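You operate a simulated robot arm through the tools that you are given. There is no shell and no other tool.

You run a simulated robot arm. Do the job below in one go: nothing can be reset, and whatever is moved stays where it is left.

## Task
Put things in order on the top of the grey table. At the end: the black plug stands where the brown block with white band stood; the jar marked alum stands where the sanding block marked soft stood; the sanding block marked soft stands where the black plug stood; the brown block with white band is on the brown board; whatever was shut is shut again. Leave all else as you found it, and nothing knocked over.

The check looks at the end state, three seconds after you hand in, the way a careful person would. Anything else that was tipped, shoved, dropped, spilled or broken makes it a failure.

## Robot
A 6-joint arm with a two-finger gripper, fixed in place. Base frame: the origin is at the foot of the arm, x ahead of it, y to its left, z up; the work surface is at about z = 0. Units: m, rad, N and s.
With the tool pointing down near the work surface it reaches from about 0.18 to 0.48 m from the base axis. Its first joint turns from -1.152 to 1.152 rad. Payload 1.76 kg.
Tool frame: the origin (TCP) lies between the finger pads and is the grasp point; the fingertips stand 0.029 m ahead of it; z points along the fingers, y is the line along which they close. The gripper opens to 0.082 m; its body begins 0.058 m behind the TCP.
Orientation is told as [roll, pitch, yaw] about the base's x, y, z axes, in that order, counted from this pose: with the fingers straight down and closing along the base's y, the tool's x points along the base's -x, its y along +y and its z along -z.

## Interface
- The arm moves only by the tool servo_tool. Its argument "commands" is a list of rows, each a list of 2 entries, a list of its own where there are three numbers: the shift along the tool's x, y, z in m, then the turn, a rotation vector about the tool's x, y, z in rad. In form: [[[tx, ty, tz], [rx, ry, rz]], ...]. A call has 1 to 20 rows; each row is the pose to reach, as a shift and turn from the pose commanded when the call began, along the tool's axes at that moment. "gripper" is the gripper command, from -1 (shut) to 1 (fully open), values between in proportion, set as the call begins (left out, the last holds). Each row takes 0.2 s and may step no farther than 0.05 m and 0.15 rad from the row before; otherwise, or with a gripper value out of range, the whole call is refused. Where a pose cannot be reached the arm comes as near as it can. A force on the tool above 40 N (or 10 N above the force at the start of the call, whichever is more), or a blocked arm, ends the call early, and 0.2 s more pass. The fingers move at their own pace (about 0.2035 m/s each) and stop on an object; they squeeze with about 34 N. The grip force told is the motor's: it shows also when the fingers shut on nothing. Time passes only in rows, and 0.2 s behind the last, so rows that repeat a pose let the fingers close. The reply holds the time, the measured pose of the TCP, the force on the tool along the base axes, the opening and the grip force, in the units named above and with some noise, with the torque about the TCP (base axes, N m) and any sound that the robot's microphone picked up, and new pictures: "views" is both (left out), scene, wrist or none.
- Cameras (640 x 400 px; columns grow to the right, rows downward): "scene" is fixed at [0.0778, 0.3471, 0.4152]; the picture's right is [-0.63, -0.78, 0.00], its down [-0.54, 0.44, -0.72] and it looks along [0.56, -0.45, -0.70] (base axes); focal length 214 px, centre (320, 200). "wrist" rides on the gripper at [0.079, 0.004, -0.089] in the tool frame; the picture's right is [-0.05, 1.00, 0.00], its down [-0.71, -0.04, -0.71] and it looks along [-0.71, -0.04, 0.71] (tool axes); focal length 256 px, centre (320, 200). There is no depth. A picture from a camera that has moved, and an enlarged one, comes with that camera's place and axes in the base frame and with its lens. The place of the scene camera against the robot may be out by one fixed shift of up to 0.025 m in any direction.
- enlarge(camera, box): a new picture of the part [left, top, right, bottom] of that camera's present view, enlarged. No time passes.
- hand_in(): hands the job in; it is judged then, once.

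Places have to be worked out from the pictures, the camera data and where the tool is seen. Open the gripper and draw the arm clear of the work before you hand the job in, unless the task says otherwise.

The tools are called after "Emit:" as a command line: name --argument value ..., lists and objects as JSON in quotes. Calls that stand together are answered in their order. servo_tool: Moves the arm, as the interface text tells. Its arguments: {"type":"object","properties":{"commands":{"type":"array","items":{"type":"array"}},"gripper":{"type":"number"},"views":{"type":"string","enum":["both","scene","wrist","none"]}},"required":["commands"]} The other tools are called the same way: enlarge (camera, box) takes an enlarged picture of a part of a camera's view; hand_in () hands the job in.

At the start:

```text
time_s: 0.0
ee_pos: [0.2968, 0.0014, 0.2626]
tcp_rot: [-0.001, 0.0, 0.0]
wrist_force: [-0.4, -0.1, 0.1]
torque: [0.02, 0.01, 0.02]
width: 0.082
finger_force: 0.1
```

scene: 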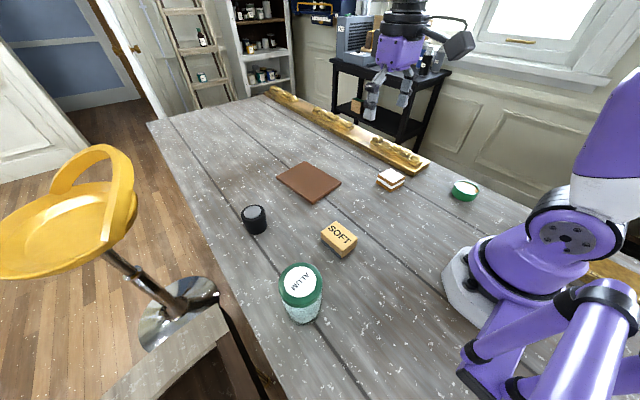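
wrist: 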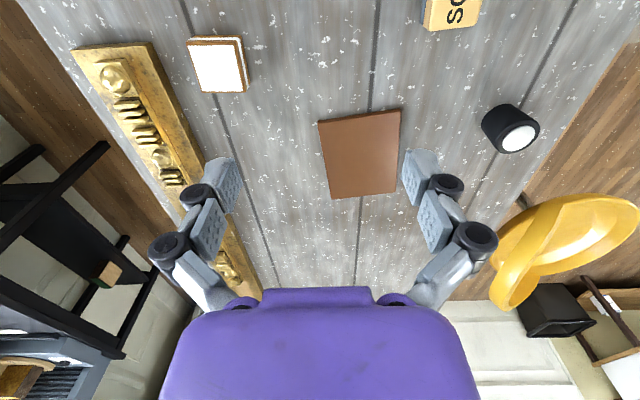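

I start by looking closer at both views to identify each object before I move anything.

Emit:
enlarge --camera "scene" --box '[220, 140, 500, 340]'

Emit:
enlarge --camera "wrist" --box '[160, 0, 560, 250]'

```text
2.00 times, centred on (360, 240) of scene
camera zoom: at [0.0778, 0.3471, 0.4152], right [-0.63, -0.78, 0.0], down [-0.54, 0.44, -0.72], along [0.56, -0.45, -0.7], focal length 429 px, centre (240, 120)
```

zoom: 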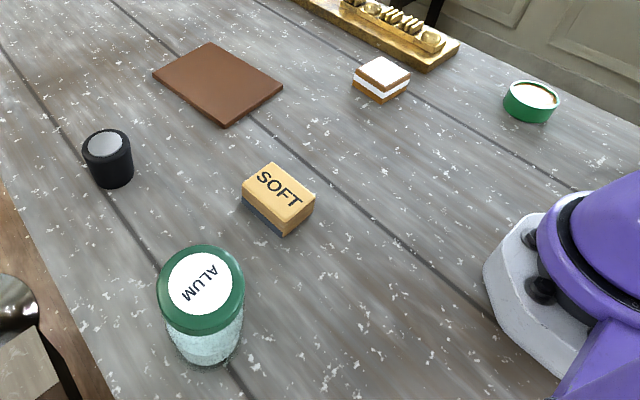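

```text
1.60 times, centred on (360, 125) of wrist
camera zoom: at [0.2175, 0.006, 0.3529], right [0.05, 1.0, 0.0], down [0.71, -0.04, 0.71], along [0.71, -0.04, -0.71], focal length 410 px, centre (256, 320)
```

zoom: 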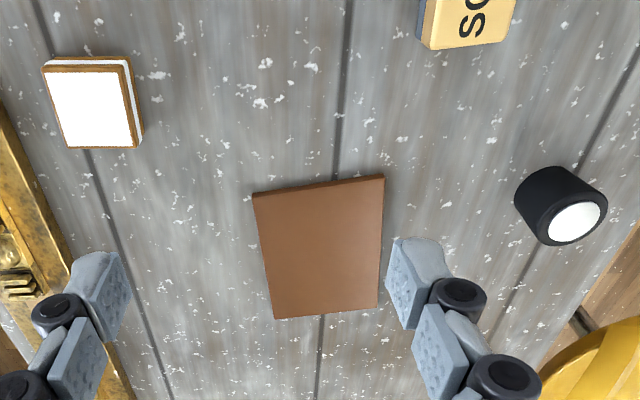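

I look closer at the single objects: the block, the green round thing, the jar, the plug and the sanding block.

Emit:
enlarge --camera "scene" --box '[360, 150, 500, 220]'

Emit:
enlarge --camera "scene" --box '[260, 210, 380, 335]'

Emit:
enlarge --camera "scene" --box '[230, 150, 350, 245]'

Emit:
enlarge --camera "scene" --box '[240, 70, 460, 190]'

```text
4.57 times, centred on (430, 185) of scene
camera zoom: at [0.0778, 0.3471, 0.4152], right [-0.63, -0.78, 0.0], down [-0.54, 0.44, -0.72], along [0.56, -0.45, -0.7], focal length 980 px, centre (-183, 269)
```

zoom: 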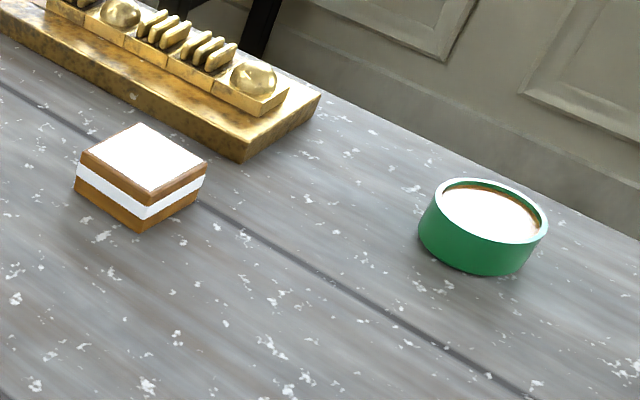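

```text
3.20 times, centred on (320, 272) of scene
camera zoom: at [0.0778, 0.3471, 0.4152], right [-0.63, -0.78, 0.0], down [-0.54, 0.44, -0.72], along [0.56, -0.45, -0.7], focal length 686 px, centre (320, -32)
```

zoom: 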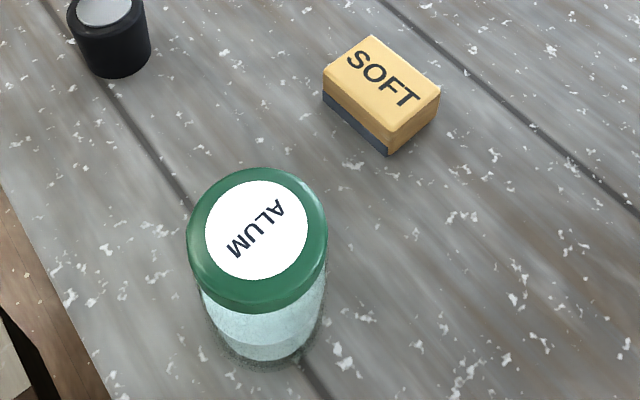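

```text
4.21 times, centred on (290, 198) of scene
camera zoom: at [0.0778, 0.3471, 0.4152], right [-0.63, -0.78, 0.0], down [-0.54, 0.44, -0.72], along [0.56, -0.45, -0.7], focal length 903 px, centre (446, 210)
```

zoom: 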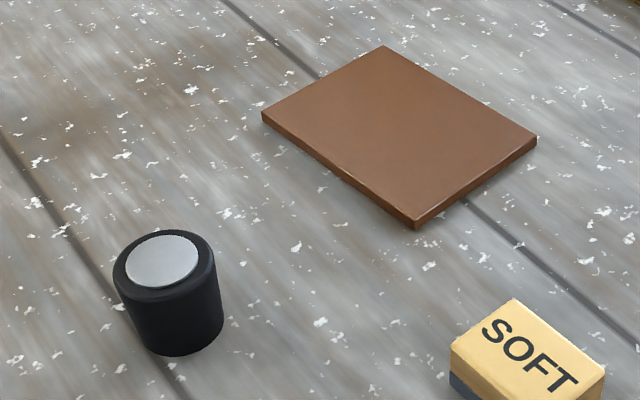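

```text
2.91 times, centred on (350, 130) of scene
camera zoom: at [0.0778, 0.3471, 0.4152], right [-0.63, -0.78, 0.0], down [-0.54, 0.44, -0.72], along [0.56, -0.45, -0.7], focal length 624 px, centre (233, 404)
```

zoom: 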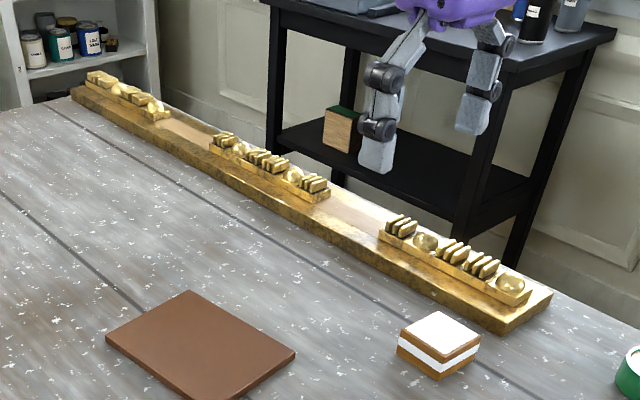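

The scene shows the jar (lid on, marked ALUM), SOFT block, plug, board, and the white-banded block; from the wrist view I judge the block near (0.314, -0.119), board centre near (0.47, 0.06), plug near (0.42, 0.27). I move over toward the block to get a closer wrist view.

Emit:
servo_tool --commands '[[[0.02, -0.025, 0.02], [0, 0, 0]], [[0.04, -0.05, 0.04], [0, 0, 0]], [[0.06, -0.075, 0.06], [0, 0, 0]], [[0.077, -0.1, 0.083], [0, 0, 0]], [[0.077, -0.1, 0.083], [0, 0, 0]]]' --gripper 1 --views "both"

```text
time_s: 1.2
ee_pos: [0.2198, -0.0981, 0.1795]
tcp_rot: [0.0, 0.0, 0.001]
wrist_force: [0.0, 0.5, -0.5]
torque: [-0.01, -0.01, -0.02]
width: 0.0822
finger_force: 0.2
camera wrist: at [0.1402, -0.0937, 0.2693], right [0.05, 1.0, 0.0], down [0.71, -0.04, 0.71], along [0.71, -0.04, -0.71], focal length 256 px, centre (320, 200)
```

scene: 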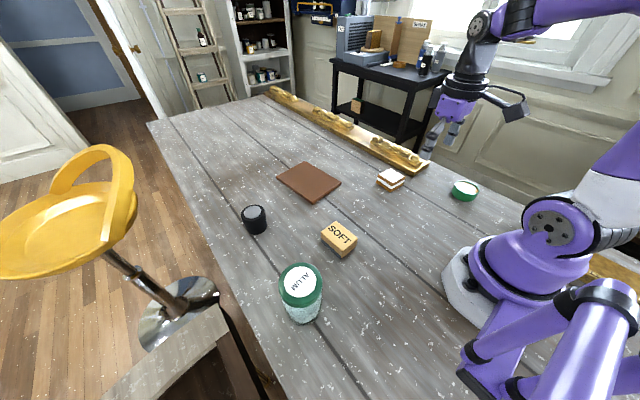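
wrist: 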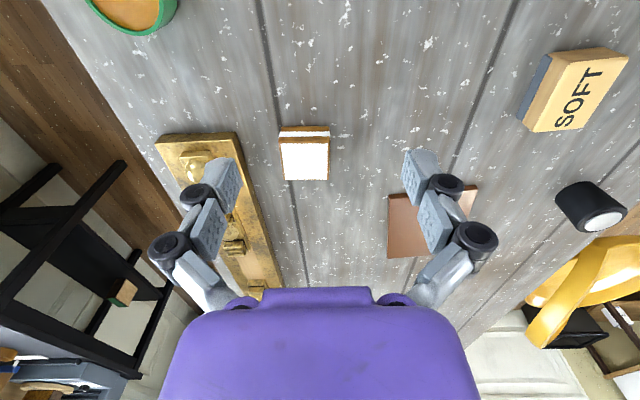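

The block is nearly straight ahead of the tool. I enlarge it, and also the other objects visible from here, to measure them.

Emit:
enlarge --camera "wrist" --box '[250, 100, 410, 200]'

Emit:
enlarge --camera "wrist" --box '[480, 20, 640, 120]'

Emit:
enlarge --camera "wrist" --box '[60, 0, 220, 100]'

Emit:
enlarge --camera "wrist" --box '[500, 150, 640, 250]'

```text
4.00 times, centred on (330, 150) of wrist
camera zoom: at [0.1402, -0.0937, 0.2693], right [0.05, 1.0, 0.0], down [0.71, -0.04, 0.71], along [0.71, -0.04, -0.71], focal length 1024 px, centre (280, 400)
```

zoom: 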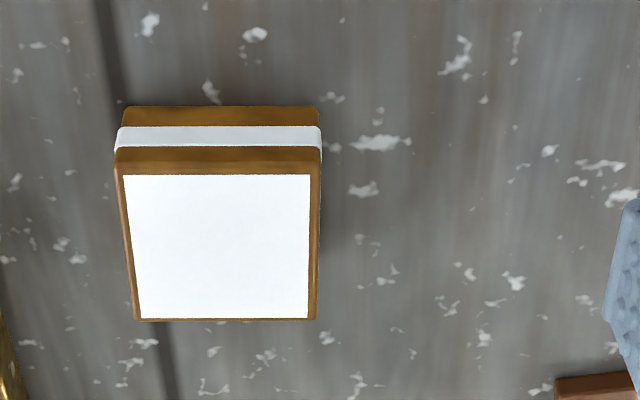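

```text
4.00 times, centred on (560, 70) of wrist
camera zoom: at [0.1402, -0.0937, 0.2693], right [0.05, 1.0, 0.0], down [0.71, -0.04, 0.71], along [0.71, -0.04, -0.71], focal length 1024 px, centre (-640, 720)
```

zoom: 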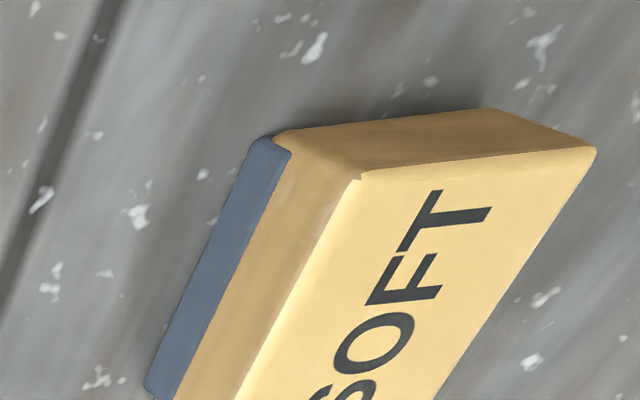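

```text
4.00 times, centred on (140, 50) of wrist
camera zoom: at [0.1402, -0.0937, 0.2693], right [0.05, 1.0, 0.0], down [0.71, -0.04, 0.71], along [0.71, -0.04, -0.71], focal length 1024 px, centre (1040, 800)
```

zoom: 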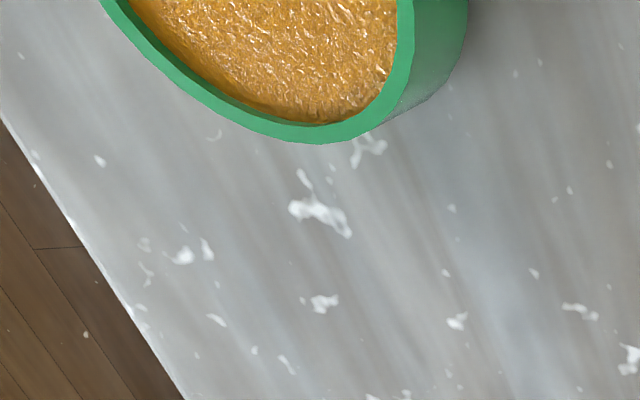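

```text
4.00 times, centred on (570, 200) of wrist
camera zoom: at [0.1402, -0.0937, 0.2693], right [0.05, 1.0, 0.0], down [0.71, -0.04, 0.71], along [0.71, -0.04, -0.71], focal length 1024 px, centre (-680, 200)
```

zoom: 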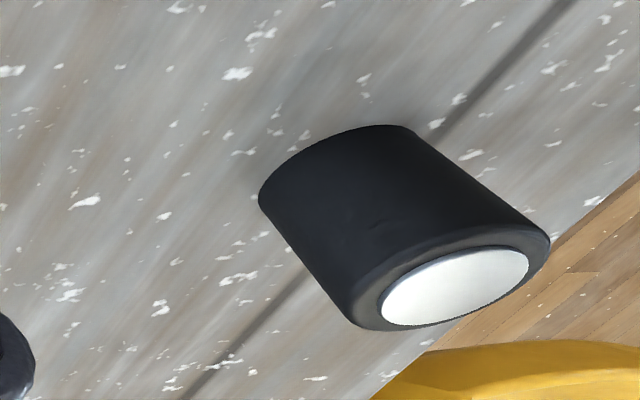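

The block measures about 56 × 56 × 31 mm, centre about (0.317, -0.120), yaw about -0.04; the brass rail edge is at y ≈ -0.195. I move above it at z ≈ 0.10 with the gripper partly open and check alignment.

Emit:
servo_tool --commands '[[[-0.032, -0.007, 0.02], [0, 0, 0.02]], [[-0.064, -0.014, 0.04], [0, 0, 0.04]], [[-0.096, -0.022, 0.06], [0, 0, 0.04]], [[-0.097, -0.022, 0.08], [0, 0, 0.04]], [[-0.097, -0.022, 0.08], [0, 0, 0.04]]]' --gripper 0.76 --views "both"

```text
time_s: 2.4
ee_pos: [0.3162, -0.1203, 0.0982]
tcp_rot: [0.0, 0.0, -0.039]
wrist_force: [-0.2, 0.0, -0.1]
torque: [0.05, 0.02, 0.03]
width: 0.0721
finger_force: 0.0
camera wrist: at [0.2372, -0.112, 0.1893], right [0.09, 1.0, 0.0], down [0.7, -0.07, 0.71], along [0.7, -0.07, -0.71], focal length 256 px, centre (320, 200)
```

scene: 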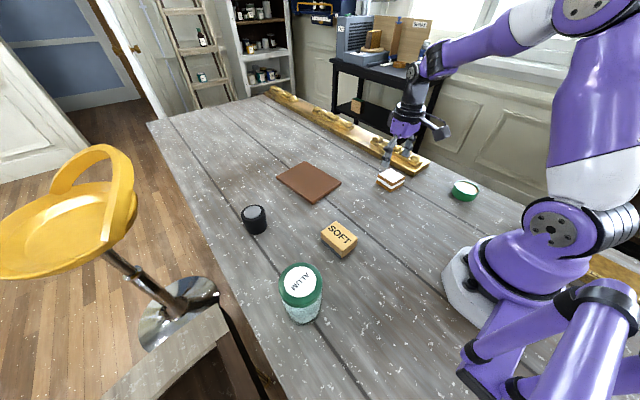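
wrist: 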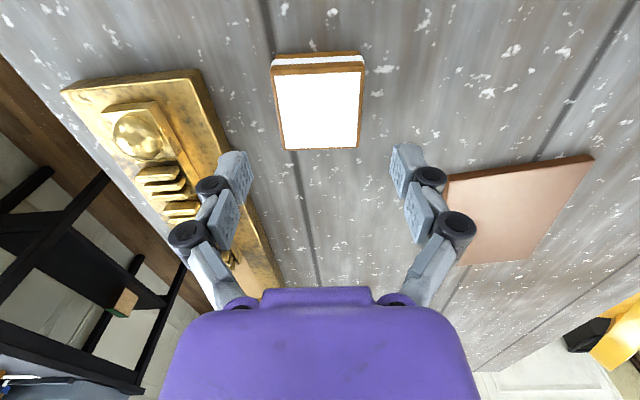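

I enlarge the wrist view to check alignment of the block between the fingers.

Emit:
enlarge --camera "wrist" --box '[180, 40, 440, 202]'

```text
2.46 times, centred on (310, 121) of wrist
camera zoom: at [0.2372, -0.112, 0.1893], right [0.09, 1.0, 0.0], down [0.7, -0.07, 0.71], along [0.7, -0.07, -0.71], focal length 630 px, centre (345, 394)
```

zoom: 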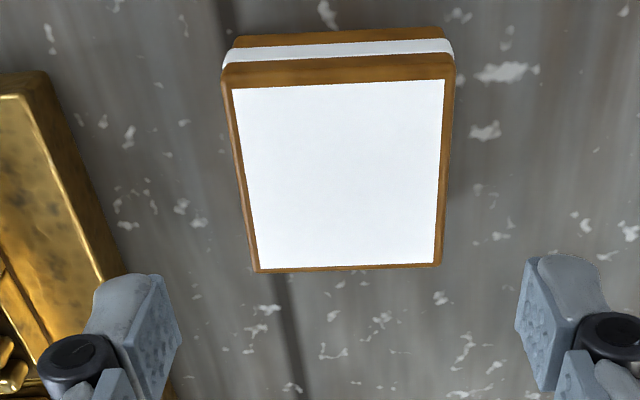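

The block centre computes to (0.316, -0.120), right under the TCP, with good clearance to both fingers and the brass. I lower straight to z ≈ 0.036.

Emit:
servo_tool --commands '[[[0, 0, 0.02], [0, 0, 0]], [[0, 0, 0.04], [0, 0, 0.005]], [[0, 0, 0.055], [0, 0, 0.005]], [[0, 0, 0.062], [0, 0, 0.005]], [[0, 0, 0.062], [0, 0, 0.005]]]' --views "both"

```text
time_s: 3.6
ee_pos: [0.3166, -0.1211, 0.0378]
tcp_rot: [0.001, 0.0, -0.046]
wrist_force: [0.1, -0.1, 0.5]
torque: [0.03, 0.02, -0.04]
width: 0.072
finger_force: 0.1
camera wrist: at [0.2378, -0.1121, 0.128], right [0.1, 1.0, 0.0], down [0.7, -0.07, 0.71], along [0.7, -0.07, -0.71], focal length 256 px, centre (320, 200)
```

scene: 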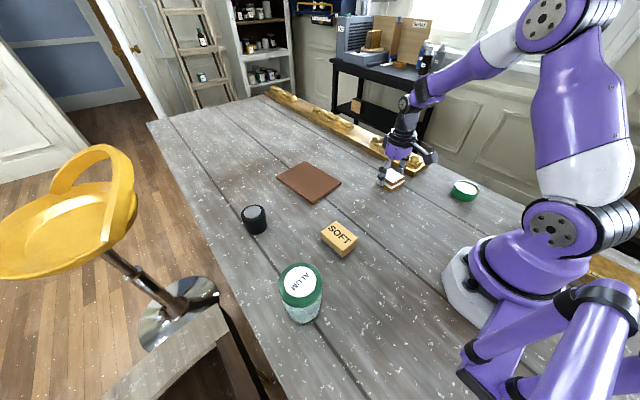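
wrist: 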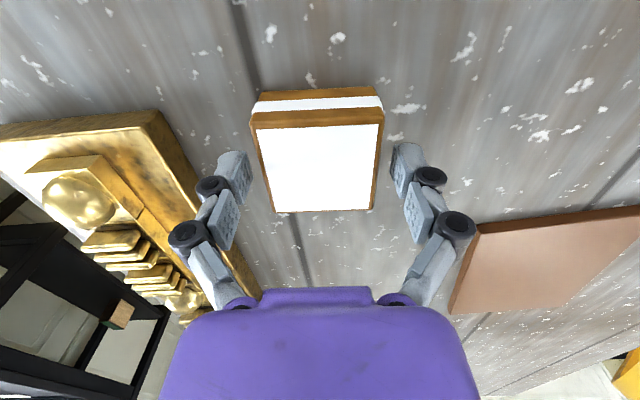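

The fingers straddle the block evenly. I lower 2 mm more and close.

Emit:
servo_tool --commands '[[[0, 0, 0.002], [0, 0, 0]], [[0, 0, 0.002], [0, 0, 0]], [[0, 0, 0.002], [0, 0, 0]]]' --gripper -1 --views "both"

```text
time_s: 4.4
ee_pos: [0.3174, -0.1208, 0.0364]
tcp_rot: [0.0, -0.003, -0.045]
wrist_force: [-0.7, 3.8, 25.4]
torque: [0.1, 0.03, -0.02]
width: 0.0551
finger_force: 33.7
camera wrist: at [0.2384, -0.1123, 0.1264], right [0.1, 1.0, 0.0], down [0.7, -0.07, 0.71], along [0.71, -0.07, -0.7], focal length 256 px, centre (320, 200)
```

scene: 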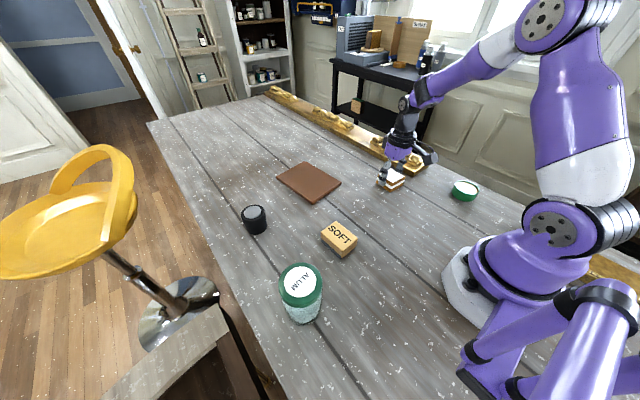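
wrist: 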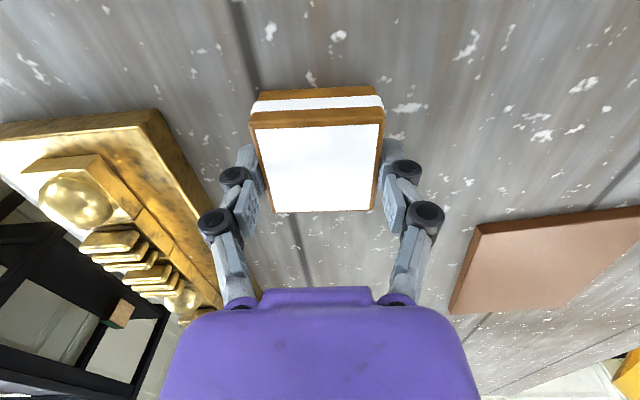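

The block is gripped at 55 mm (33.7 N); there is an upward push of 25 N, so the tips probably just touch the table. I lift straight up gently.

Emit:
servo_tool --commands '[[[0, 0, -0.01], [0, 0, 0]], [[0, 0, -0.03], [0, 0, 0]], [[0, 0, -0.055], [0, 0, 0]], [[0, 0, -0.08], [0, 0, 0]], [[0, 0, -0.08], [0, 0, 0]]]' --views "both"

```text
time_s: 5.6
ee_pos: [0.3167, -0.1195, 0.1165]
tcp_rot: [0.002, 0.001, -0.046]
wrist_force: [0.2, 0.1, 0.2]
torque: [0.01, -0.01, 0.0]
width: 0.055
finger_force: 33.9
camera wrist: at [0.2383, -0.1123, 0.2069], right [0.1, 1.0, 0.0], down [0.7, -0.07, 0.71], along [0.7, -0.07, -0.71], focal length 256 px, centre (320, 200)
```

scene: 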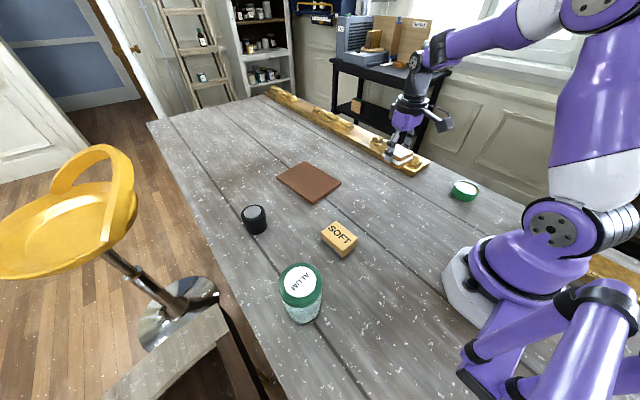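
wrist: 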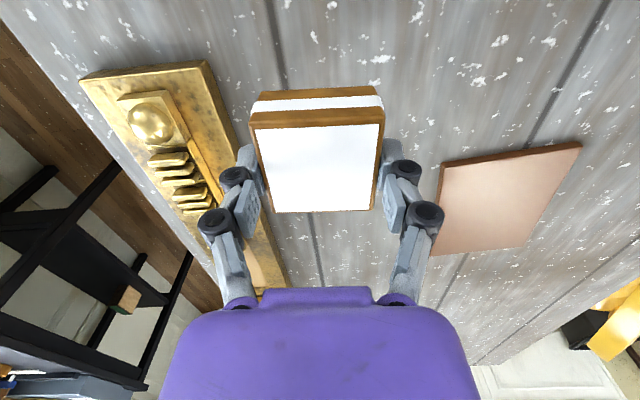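

The block is held squarely. The board's corners compute to about (0.397,-0.008), (0.389,0.111), (0.550,0.131), (0.560,0.011), yaw ≈ 0.1, so I carry the block above (0.439, 0.0575) at the same height and turn it to the board's yaw.

Emit:
servo_tool --commands '[[[-0.019, 0.0306, 0], [0, 0, -0.024]], [[-0.038, 0.0611, 0], [0, 0, -0.049]], [[-0.057, 0.0917, 0], [0, 0, -0.073]], [[-0.076, 0.1223, 0], [0, 0, -0.097]], [[-0.095, 0.1528, 0], [0, 0, -0.122]], [[-0.1137, 0.1834, 0], [0, 0, -0.146]], [[-0.1137, 0.1834, 0], [0, 0, -0.146]]]' --views "both"

```text
time_s: 7.2
ee_pos: [0.4389, 0.0585, 0.1158]
tcp_rot: [-0.001, 0.0, 0.102]
wrist_force: [-0.7, -0.3, -0.4]
torque: [-0.01, -0.04, -0.01]
width: 0.0549
finger_force: 33.9
camera wrist: at [0.3594, 0.0553, 0.2068], right [-0.05, 1.0, 0.0], down [0.71, 0.03, 0.71], along [0.71, 0.03, -0.71], focal length 256 px, centre (320, 200)
```

scene: 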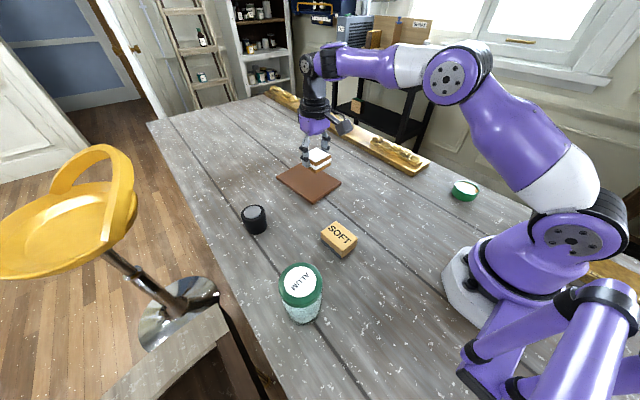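
wrist: 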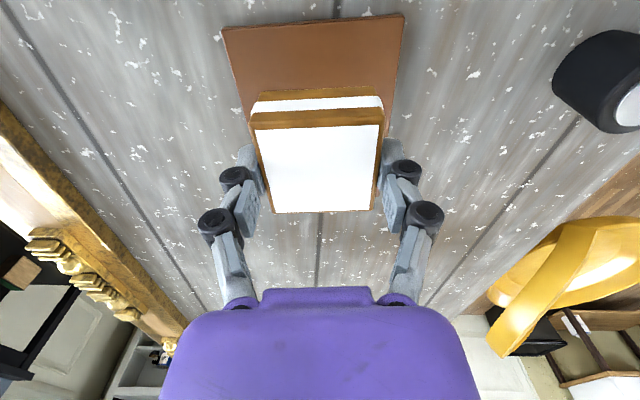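

The board edge as seen here gives the block ~15 mm inside the near edge and centred sideways. I lower it to just above the board.

Emit:
servo_tool --commands '[[[0, 0, 0.025], [0, 0, 0]], [[0, 0, 0.045], [0, 0, 0]], [[0, 0, 0.058], [0, 0, 0]], [[0, 0, 0.064], [0, 0, 0]], [[0, 0, 0.066], [0, 0, 0]], [[0, 0, 0.066], [0, 0, 0]]]' --views "both"

Emit:
enlarge --camera "scene" --box '[260, 120, 380, 220]'

```text
time_s: 8.6
ee_pos: [0.4388, 0.0586, 0.0488]
tcp_rot: [0.002, 0.0, 0.103]
wrist_force: [-0.7, 1.0, 0.0]
torque: [-0.02, 0.02, -0.03]
width: 0.0549
finger_force: 34.2
camera wrist: at [0.3593, 0.0545, 0.1396], right [-0.05, 1.0, 0.0], down [0.71, 0.03, 0.71], along [0.71, 0.03, -0.71], focal length 256 px, centre (320, 200)
```

scene: 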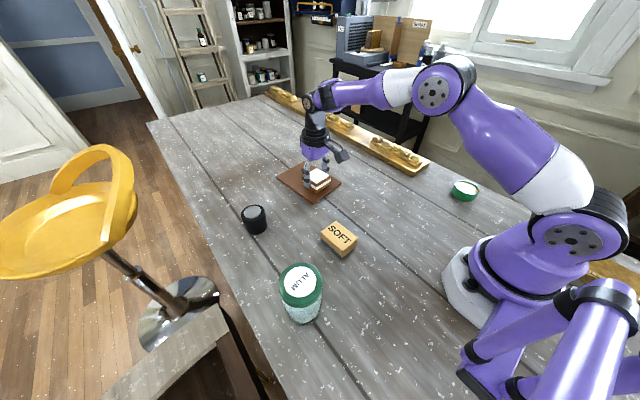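
wrist: 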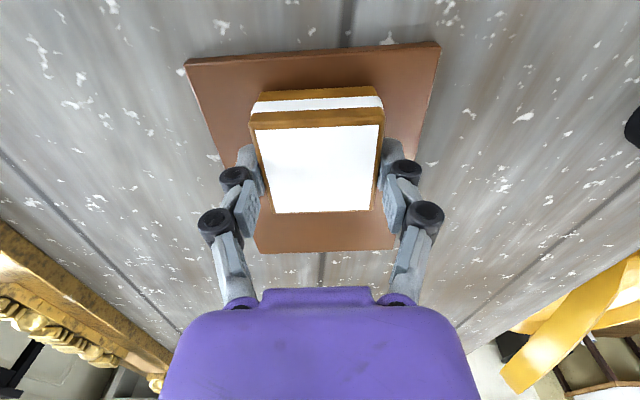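

```text
4.00 times, centred on (320, 170) of scene
camera zoom: at [0.0779, 0.3471, 0.4152], right [-0.63, -0.78, 0.0], down [-0.54, 0.44, -0.72], along [0.56, -0.45, -0.7], focal length 858 px, centre (320, 320)
```

zoom: 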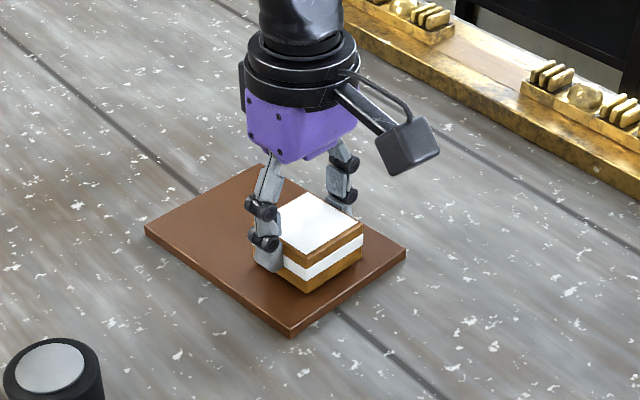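

No contact yet at z 0.049. I lower in 1 mm steps and watch the force.

Emit:
servo_tool --commands '[[[0, 0, 0.001], [0, 0, 0]], [[0, 0, 0.002], [0, 0, 0]], [[0, 0, 0.003], [0, 0, 0]], [[0, 0, 0.003], [0, 0, 0]]]' --views "none"

```text
time_s: 9.6
ee_pos: [0.4386, 0.0579, 0.0466]
tcp_rot: [0.0, 0.001, 0.101]
wrist_force: [0.3, 0.1, -0.5]
torque: [0.02, 0.01, -0.03]
width: 0.0546
finger_force: 34.1
```

Still free of contact at z 0.0466; I go on lowering.

Emit:
servo_tool --commands '[[[0, 0, 0.001], [0, 0, 0]], [[0, 0, 0.002], [0, 0, 0]], [[0, 0, 0.002], [0, 0, 0]]]' --views "none"

```text
time_s: 10.4
ee_pos: [0.4393, 0.0569, 0.0462]
tcp_rot: [0.001, -0.002, 0.1]
wrist_force: [-5.7, -0.2, 24.4]
torque: [-0.07, 0.17, 0.01]
width: 0.055
finger_force: 34.2
```

Contact at z ≈ 0.046 (24 N). I ease off about 1.5 mm of command, then open.

Emit:
servo_tool --commands '[[[0, 0, -0.0012], [0, 0, 0]], [[0, 0, -0.0012], [0, 0, 0]]]' --views "none"

```text
time_s: 11.0
ee_pos: [0.4404, 0.0569, 0.047]
tcp_rot: [0.001, -0.002, 0.102]
wrist_force: [4.1, 0.9, 14.1]
torque: [0.05, -0.3, 0.01]
width: 0.0551
finger_force: 34.2
```

Still resting on the board with light force; now I open the fingers to about 72 mm and stay in place.

Emit:
servo_tool --commands '[[[0, 0, 0], [0, 0, 0]], [[0, 0, 0], [0, 0, 0]]]' --gripper 0.76 --views "wrist"

```text
time_s: 11.6
ee_pos: [0.4389, 0.0579, 0.0463]
tcp_rot: [0.0, 0.003, 0.099]
wrist_force: [0.8, 0.2, 0.0]
torque: [0.0, 0.01, -0.01]
width: 0.0724
finger_force: 0.0
camera wrist: at [0.3593, 0.0541, 0.1361], right [-0.05, 1.0, 0.0], down [0.71, 0.03, 0.71], along [0.71, 0.03, -0.71], focal length 256 px, centre (320, 200)
```

wrist: 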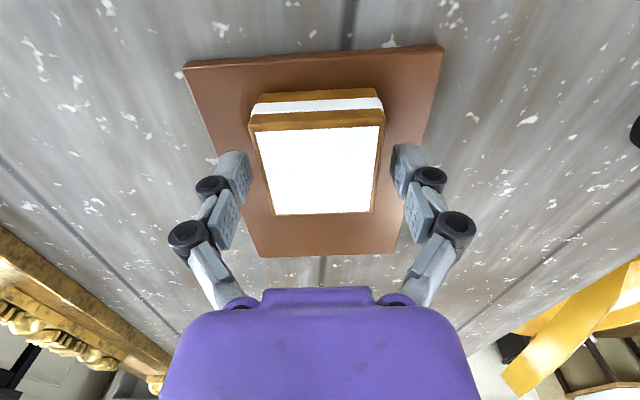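

The block rests on the board, released. I lift straight up, then move and turn toward the plug to look at it.

Emit:
servo_tool --commands '[[[0, 0, -0.02], [0, 0, 0]], [[0, 0, -0.05], [0, 0, 0]], [[0, 0, -0.09], [0, 0, 0]], [[0.01, 0.01, -0.115], [0, 0, -0.06]], [[0.035, 0.035, -0.115], [0, 0, -0.16]], [[0.06, 0.06, -0.115], [0, 0, -0.26]], [[0.085, 0.085, -0.115], [0, 0, -0.36]], [[0.11, 0.11, -0.115], [0, 0, -0.46]], [[0.127, 0.125, -0.115], [0, 0, -0.46]], [[0.127, 0.125, -0.115], [0, 0, -0.46]]]' --gripper 1 --views "both"

```text
time_s: 13.8
ee_pos: [0.2996, 0.17, 0.1613]
tcp_rot: [0.0, 0.0, 0.562]
wrist_force: [-0.3, 0.1, 0.0]
torque: [0.01, -0.03, 0.01]
width: 0.082
finger_force: 0.1
camera wrist: at [0.2299, 0.1314, 0.2514], right [-0.49, 0.87, 0.0], down [0.62, 0.34, 0.71], along [0.62, 0.34, -0.71], focal length 256 px, centre (320, 200)
```

scene: 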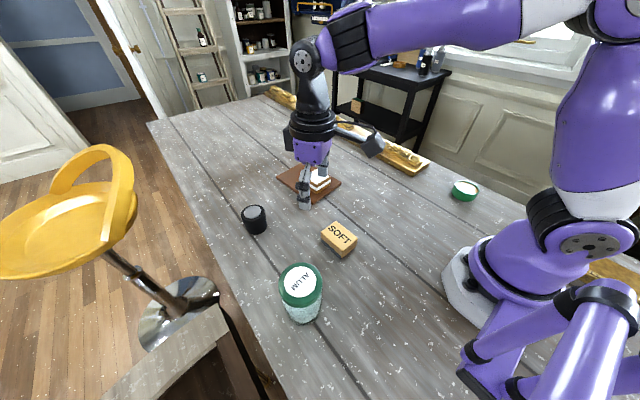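
wrist: 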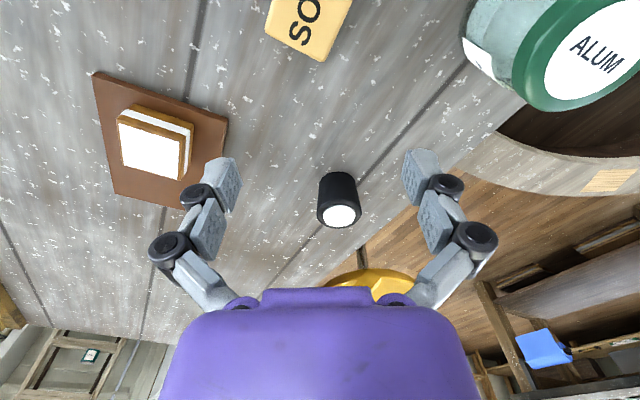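

Emit:
enlarge --camera "wrist" --box '[280, 150, 400, 240]'

Emit:
enlarge --camera "wrist" --box '[80, 60, 240, 220]'

Emit:
enlarge --camera "wrist" --box '[440, 0, 640, 125]'

```text
4.44 times, centred on (340, 195) of wrist
camera zoom: at [0.2299, 0.1314, 0.2514], right [-0.49, 0.87, 0.0], down [0.62, 0.34, 0.71], along [0.62, 0.34, -0.71], focal length 1138 px, centre (231, 222)
```

zoom: 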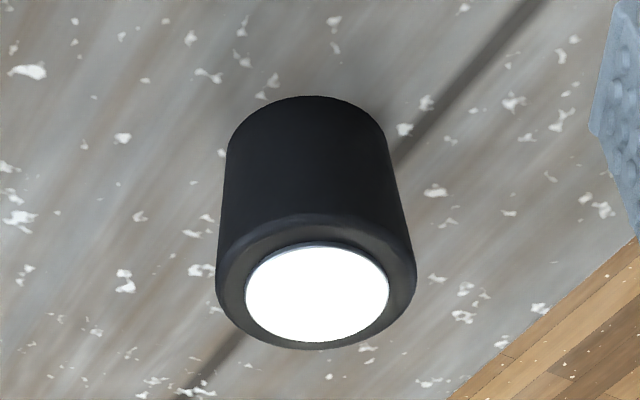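

```text
2.50 times, centred on (160, 140) of wrist
camera zoom: at [0.2299, 0.1314, 0.2514], right [-0.49, 0.87, 0.0], down [0.62, 0.34, 0.71], along [0.62, 0.34, -0.71], focal length 640 px, centre (720, 350)
```

zoom: 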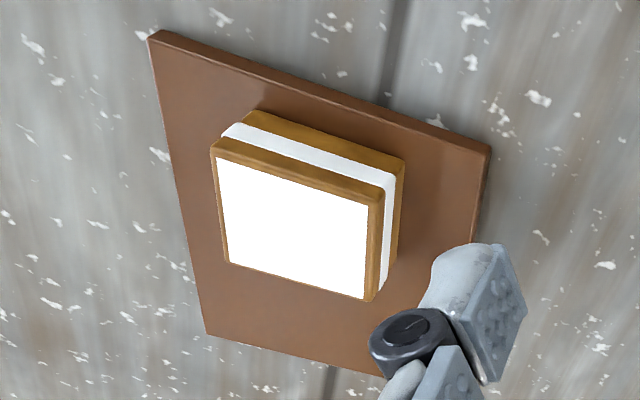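

```text
3.20 times, centred on (540, 62) of wrist
camera zoom: at [0.2299, 0.1314, 0.2514], right [-0.49, 0.87, 0.0], down [0.62, 0.34, 0.71], along [0.62, 0.34, -0.71], focal length 819 px, centre (-384, 640)
```

zoom: 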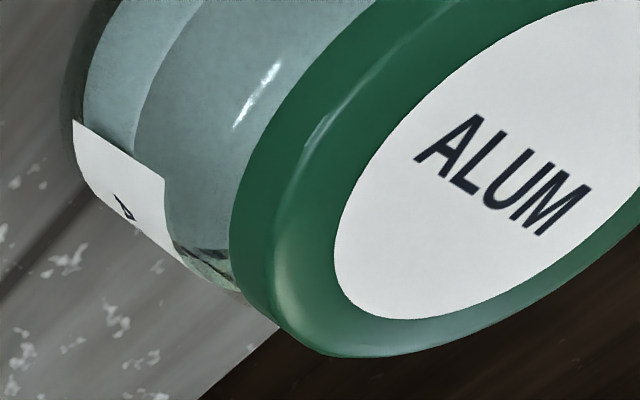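

The plug computes to a centre near (0.4155, 0.2625), height ≈ 0.05, diameter ≈ 0.05 (radius 0.49 m from base, at the edge of reach). The block lies well on the board. I approach above the plug to see whether the arm reaches.

Emit:
servo_tool --commands '[[[-0.037, 0.004, 0.01], [0, 0, 0]], [[-0.074, 0.008, 0.02], [0, 0, 0]], [[-0.11, 0.012, 0.035], [0, 0, 0]], [[-0.1474, 0.0165, 0.05], [0, 0, 0]], [[-0.1474, 0.0165, 0.05], [0, 0, 0]]]' --gripper 1 --views "both"

```text
time_s: 15.0
ee_pos: [0.3984, 0.2508, 0.1069]
tcp_rot: [0.001, 0.002, 0.561]
wrist_force: [-0.4, 0.1, -0.4]
torque: [0.02, 0.0, -0.01]
width: 0.0818
finger_force: 0.0
out of reach, approached as far as the arm can: row 4, 5
camera wrist: at [0.3295, 0.2128, 0.1967], right [-0.49, 0.87, 0.0], down [0.62, 0.34, 0.71], along [0.62, 0.34, -0.71], focal length 256 px, centre (320, 200)
```

scene: 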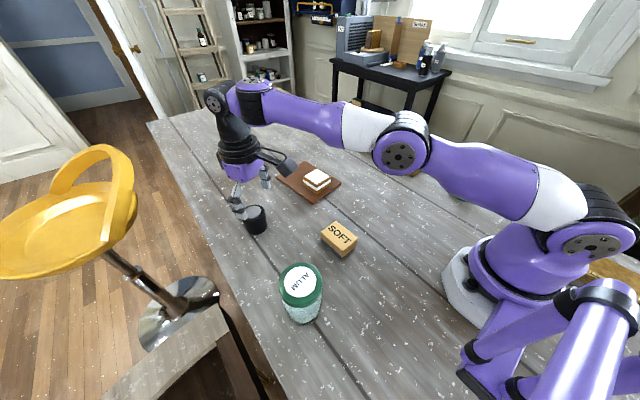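
wrist: 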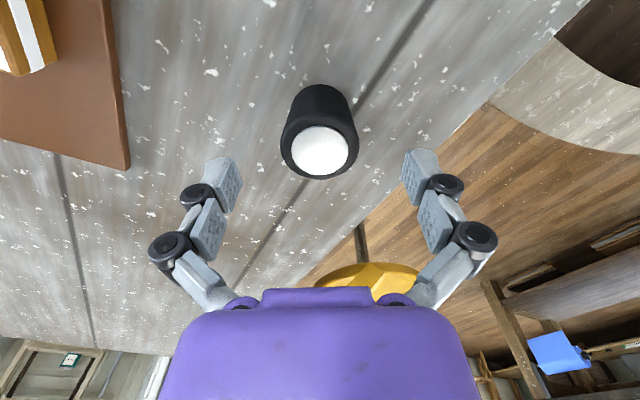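

The arm runs out at radius 0.471 here with the tool straight down, so I'll need an outward tilt. First I measure the plug precisely from this closer view.

Emit:
enlarge --camera "wrist" --box '[260, 70, 388, 190]'

Emit:
enlarge --camera "scene" --box '[200, 150, 320, 260]'

```text
3.33 times, centred on (324, 130) of wrist
camera zoom: at [0.3295, 0.2128, 0.1967], right [-0.49, 0.87, 0.0], down [0.62, 0.34, 0.71], along [0.62, 0.34, -0.71], focal length 853 px, centre (307, 433)
```

zoom: 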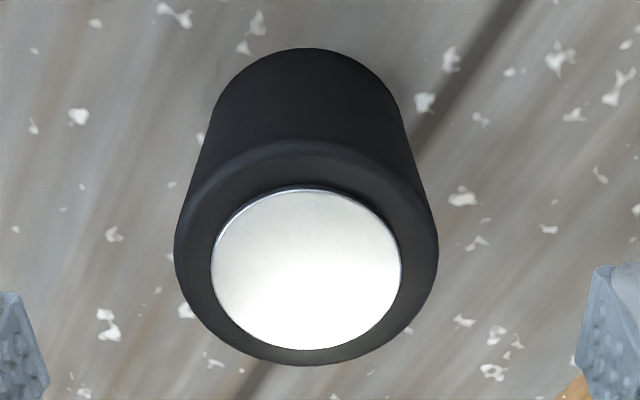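

```text
3.64 times, centred on (260, 205) of scene
camera zoom: at [0.0778, 0.3471, 0.4152], right [-0.63, -0.78, 0.0], down [-0.54, 0.44, -0.72], along [0.56, -0.45, -0.7], focal length 780 px, centre (538, 182)
```

zoom: 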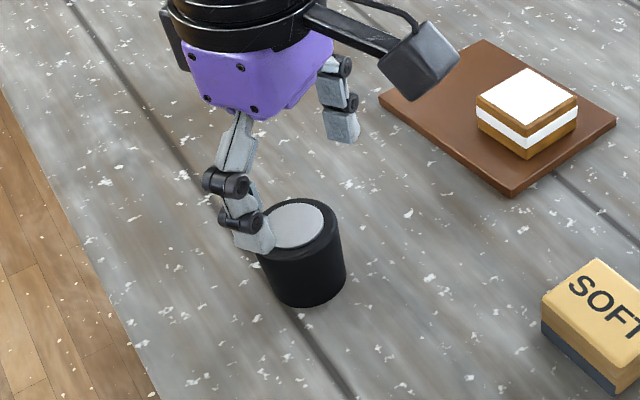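

Plug centre refines to about (0.415, 0.2605), tapered: ~47 mm at the foot, ~53 mm at the rim. I tilt the tool outward in steps at this height (pivoting at the TCP) and move toward the plug while watching the measured pose; first a small move back to know the commanded reference.

Emit:
servo_tool --commands '[[[0.02, 0, 0], [0, 0, 0]], [[0.02, 0, 0], [0, 0, 0]]]' --views "none"

```text
time_s: 15.6
ee_pos: [0.3828, 0.2398, 0.1071]
tcp_rot: [0.0, 0.001, 0.559]
wrist_force: [-0.9, 1.0, 0.7]
torque: [-0.01, -0.01, -0.02]
width: 0.0819
finger_force: 0.0
```

The reference is the clamped pose, good. Now I tilt the fingers outward by 0.15 rad and extend to above the plug.

Emit:
servo_tool --commands '[[[0, 0, 0], [0, -0.07, 0]], [[0, 0, 0], [0, -0.15, 0]], [[-0.013, 0, 0], [0, -0.15, 0]], [[-0.026, 0, 0], [0, -0.15, 0]], [[-0.0383, 0.0004, 0], [0, -0.15, 0]], [[-0.0383, 0.0004, 0], [0, -0.15, 0]]]' --views "both"

```text
time_s: 17.0
ee_pos: [0.4149, 0.2612, 0.1071]
tcp_rot: [0.0, -0.15, 0.561]
wrist_force: [-1.1, 0.1, -0.4]
torque: [-0.01, 0.01, 0.01]
width: 0.0819
finger_force: 0.2
camera wrist: at [0.3343, 0.2158, 0.1848], right [-0.49, 0.87, 0.01], down [0.52, 0.28, 0.8], along [0.7, 0.4, -0.59], focal length 256 px, centre (320, 200)
```

scene: 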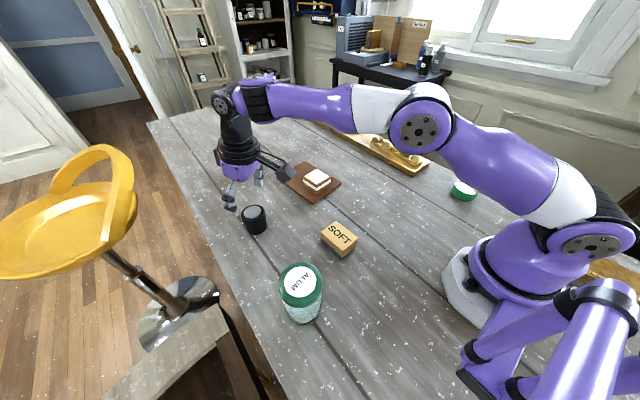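
wrist: 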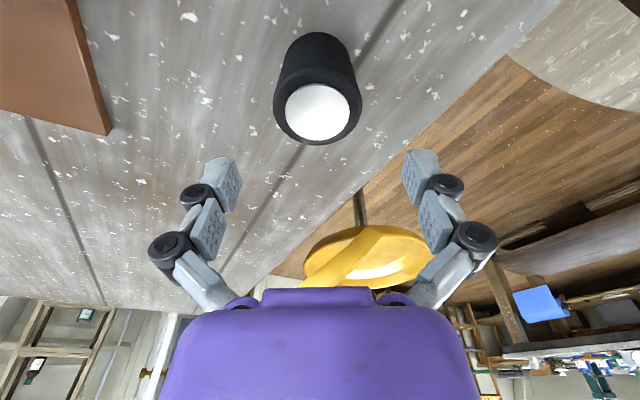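

The tilt works: TCP at (0.415, 0.261), and the plug's centre recomputes to (0.416, 0.262), laterally centred. I descend straight down to z ≈ 0.045.

Emit:
servo_tool --commands '[[[0.003, 0, 0.0198], [0, 0, 0]], [[0.006, 0, 0.0396], [0, 0, 0]], [[0.0082, 0, 0.0544], [0, 0, 0]], [[0.0093, 0, 0.0613], [0, 0, 0]], [[0.0093, 0, 0.0613], [0, 0, 0]]]' --views "both"

Emit:
enlarge --camera "scene" --box '[200, 150, 320, 260]'

Emit:
enlarge --camera "wrist" --box '[200, 80, 440, 260]'

```text
time_s: 18.2
ee_pos: [0.415, 0.2615, 0.0441]
tcp_rot: [0.0, -0.152, 0.561]
wrist_force: [-0.5, 0.7, 1.3]
torque: [0.0, -0.02, 0.02]
width: 0.0818
finger_force: 0.1
camera wrist: at [0.3344, 0.2156, 0.1219], right [-0.49, 0.87, 0.01], down [0.52, 0.28, 0.8], along [0.7, 0.4, -0.59], focal length 256 px, centre (320, 200)
```

scene: 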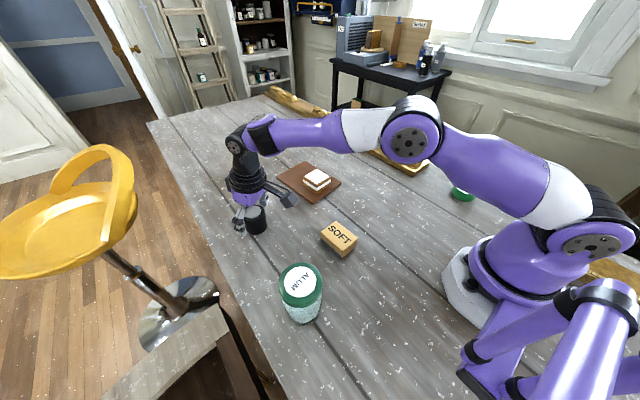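
wrist: 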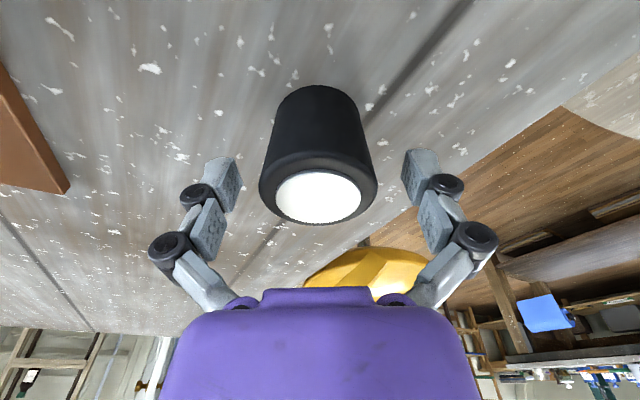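

```text
3.64 times, centred on (260, 205) of scene
camera zoom: at [0.0778, 0.3471, 0.4152], right [-0.63, -0.78, 0.0], down [-0.54, 0.44, -0.72], along [0.56, -0.45, -0.7], focal length 780 px, centre (538, 182)
```

zoom: 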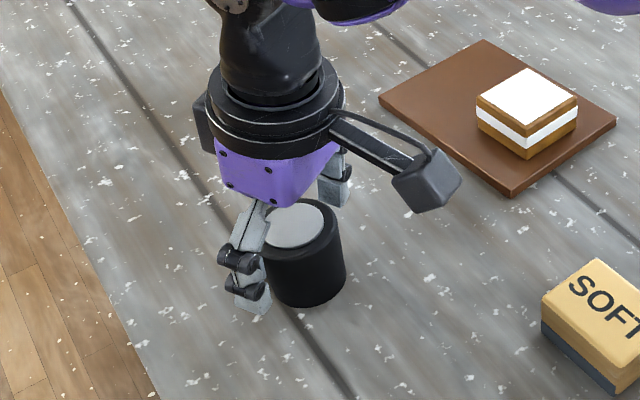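

```text
2.22 times, centred on (320, 170) of wrist
camera zoom: at [0.3344, 0.2156, 0.1219], right [-0.49, 0.87, 0.01], down [0.52, 0.28, 0.8], along [0.7, 0.4, -0.59], focal length 569 px, centre (320, 267)
```

zoom: 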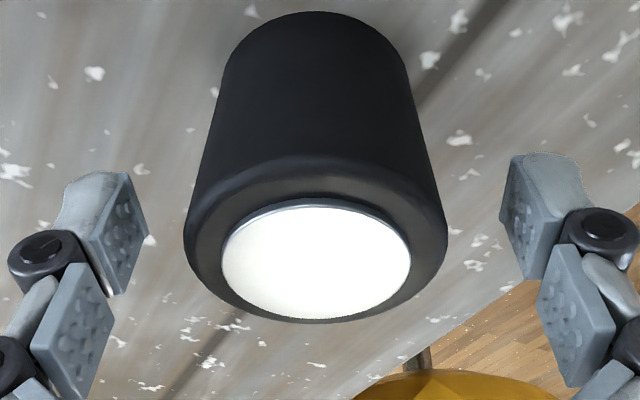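

The plug stands between the pads; near-edge and far-edge readings again give its centre as (0.416, 0.260). I nudge 1 mm sideways to centre and close.

Emit:
servo_tool --commands '[[[0, -0.0013, 0], [0, 0, 0]], [[0, -0.0013, 0], [0, 0, 0]]]' --views "none"

Emit:
servo_tool --commands '[[[0, 0, 0], [0, 0, 0]], [[0, 0, 0], [0, 0, 0]], [[0, 0, 0], [0, 0, 0]]]' --gripper -1 --views "both"

```text
time_s: 18.8
ee_pos: [0.4155, 0.2592, 0.0454]
tcp_rot: [0.001, -0.151, 0.56]
wrist_force: [-0.7, -0.5, -0.2]
torque: [0.01, 0.0, 0.02]
width: 0.0821
finger_force: 0.1
```

```text
time_s: 19.6
ee_pos: [0.4163, 0.2602, 0.0468]
tcp_rot: [0.0, -0.157, 0.563]
wrist_force: [-10.9, -1.9, 36.2]
torque: [-0.06, 0.22, 0.04]
width: 0.0516
finger_force: 34.3
camera wrist: at [0.3356, 0.215, 0.1237], right [-0.49, 0.87, 0.01], down [0.52, 0.28, 0.81], along [0.7, 0.4, -0.59], focal length 256 px, centre (320, 200)
```

scene: 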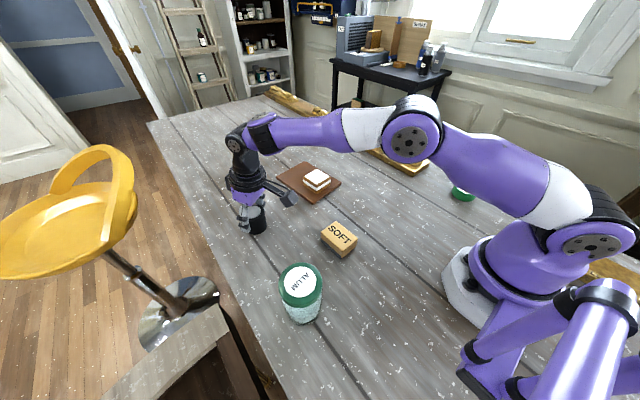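
wrist: 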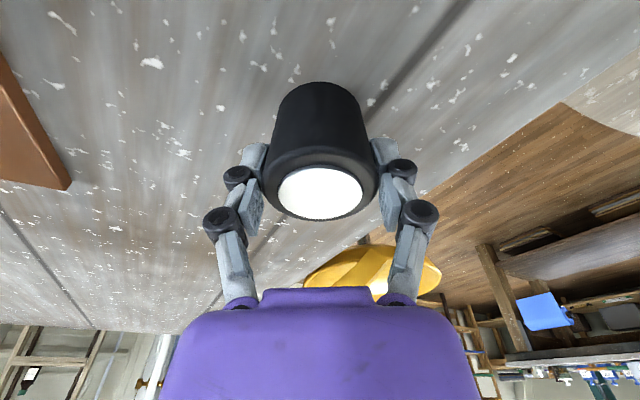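

The plug is gripped (52 mm, 34 N). I lift it straight up.

Emit:
servo_tool --commands '[[[-0.0015, 0, -0.0099], [0, 0, 0]], [[-0.0045, 0, -0.0297], [0, 0, 0]], [[-0.0083, 0, -0.0544], [0, 0, 0]], [[-0.012, 0, -0.0791], [0, 0, 0]], [[-0.012, 0, -0.0791], [0, 0, 0]]]' --views "both"

```text
time_s: 20.8
ee_pos: [0.4163, 0.2584, 0.1248]
tcp_rot: [0.001, -0.15, 0.56]
wrist_force: [-0.1, 0.3, -0.8]
torque: [0.01, 0.02, 0.01]
width: 0.0516
finger_force: 34.3
camera wrist: at [0.3359, 0.2143, 0.2016], right [-0.49, 0.87, 0.01], down [0.52, 0.28, 0.8], along [0.7, 0.4, -0.59], focal length 256 px, centre (320, 200)
```

scene: 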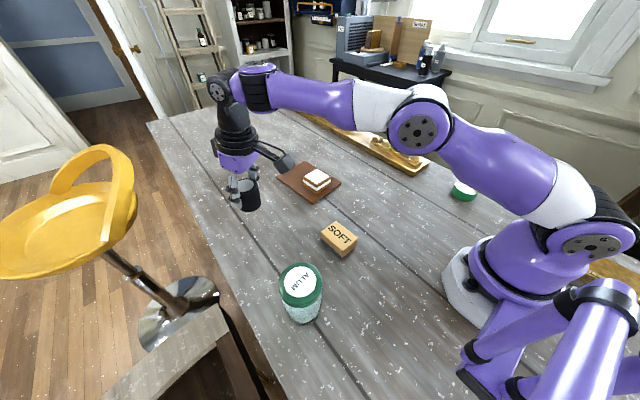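
wrist: 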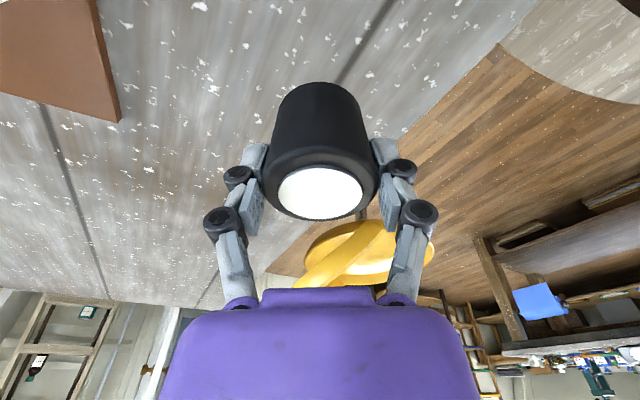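

The plug hangs upright in the grip (TCP at its axis, foot ~0.047 below TCP). I now carry it, keeping the tilt, over to above the block's old place (0.316, -0.1205), turning yaw to -0.04.

Emit:
servo_tool --commands '[[[0.028, -0.0268, -0.0063], [0.009, 0, 0.0593]], [[0.056, -0.0537, -0.0125], [0.0179, 0, 0.1187]], [[0.084, -0.0805, -0.0188], [0.0269, 0, 0.178]], [[0.112, -0.1073, -0.025], [0.0358, 0, 0.2373]], [[0.14, -0.1342, -0.0313], [0.0448, 0, 0.2967]], [[0.168, -0.161, -0.0376], [0.0538, 0, 0.356]], [[0.196, -0.1878, -0.0438], [0.0627, 0, 0.4153]], [[0.224, -0.2146, -0.0501], [0.0717, 0, 0.4746]], [[0.252, -0.2415, -0.0563], [0.0806, 0, 0.534]], [[0.28, -0.2683, -0.0626], [0.0896, 0, 0.5933]], [[0.28, -0.2683, -0.0626], [0.0896, 0, 0.5933]]]' --views "both"

```text
time_s: 23.2
ee_pos: [0.3159, -0.1206, 0.1451]
tcp_rot: [0.0, -0.149, -0.04]
wrist_force: [0.1, -0.4, -1.3]
torque: [0.0, 0.0, 0.02]
width: 0.0516
finger_force: 34.5
camera wrist: at [0.2243, -0.1121, 0.2222], right [0.09, 1.0, 0.01], down [0.59, -0.06, 0.8], along [0.8, -0.07, -0.59], focal length 256 px, centre (320, 200)
```

scene: 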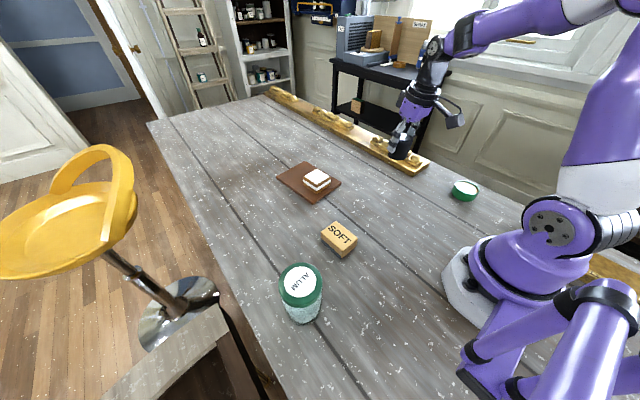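
wrist: 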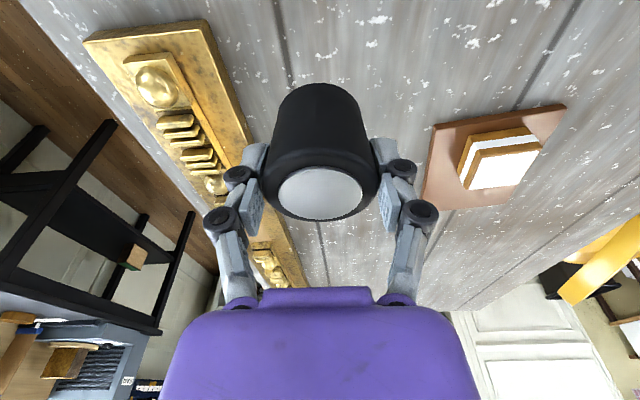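

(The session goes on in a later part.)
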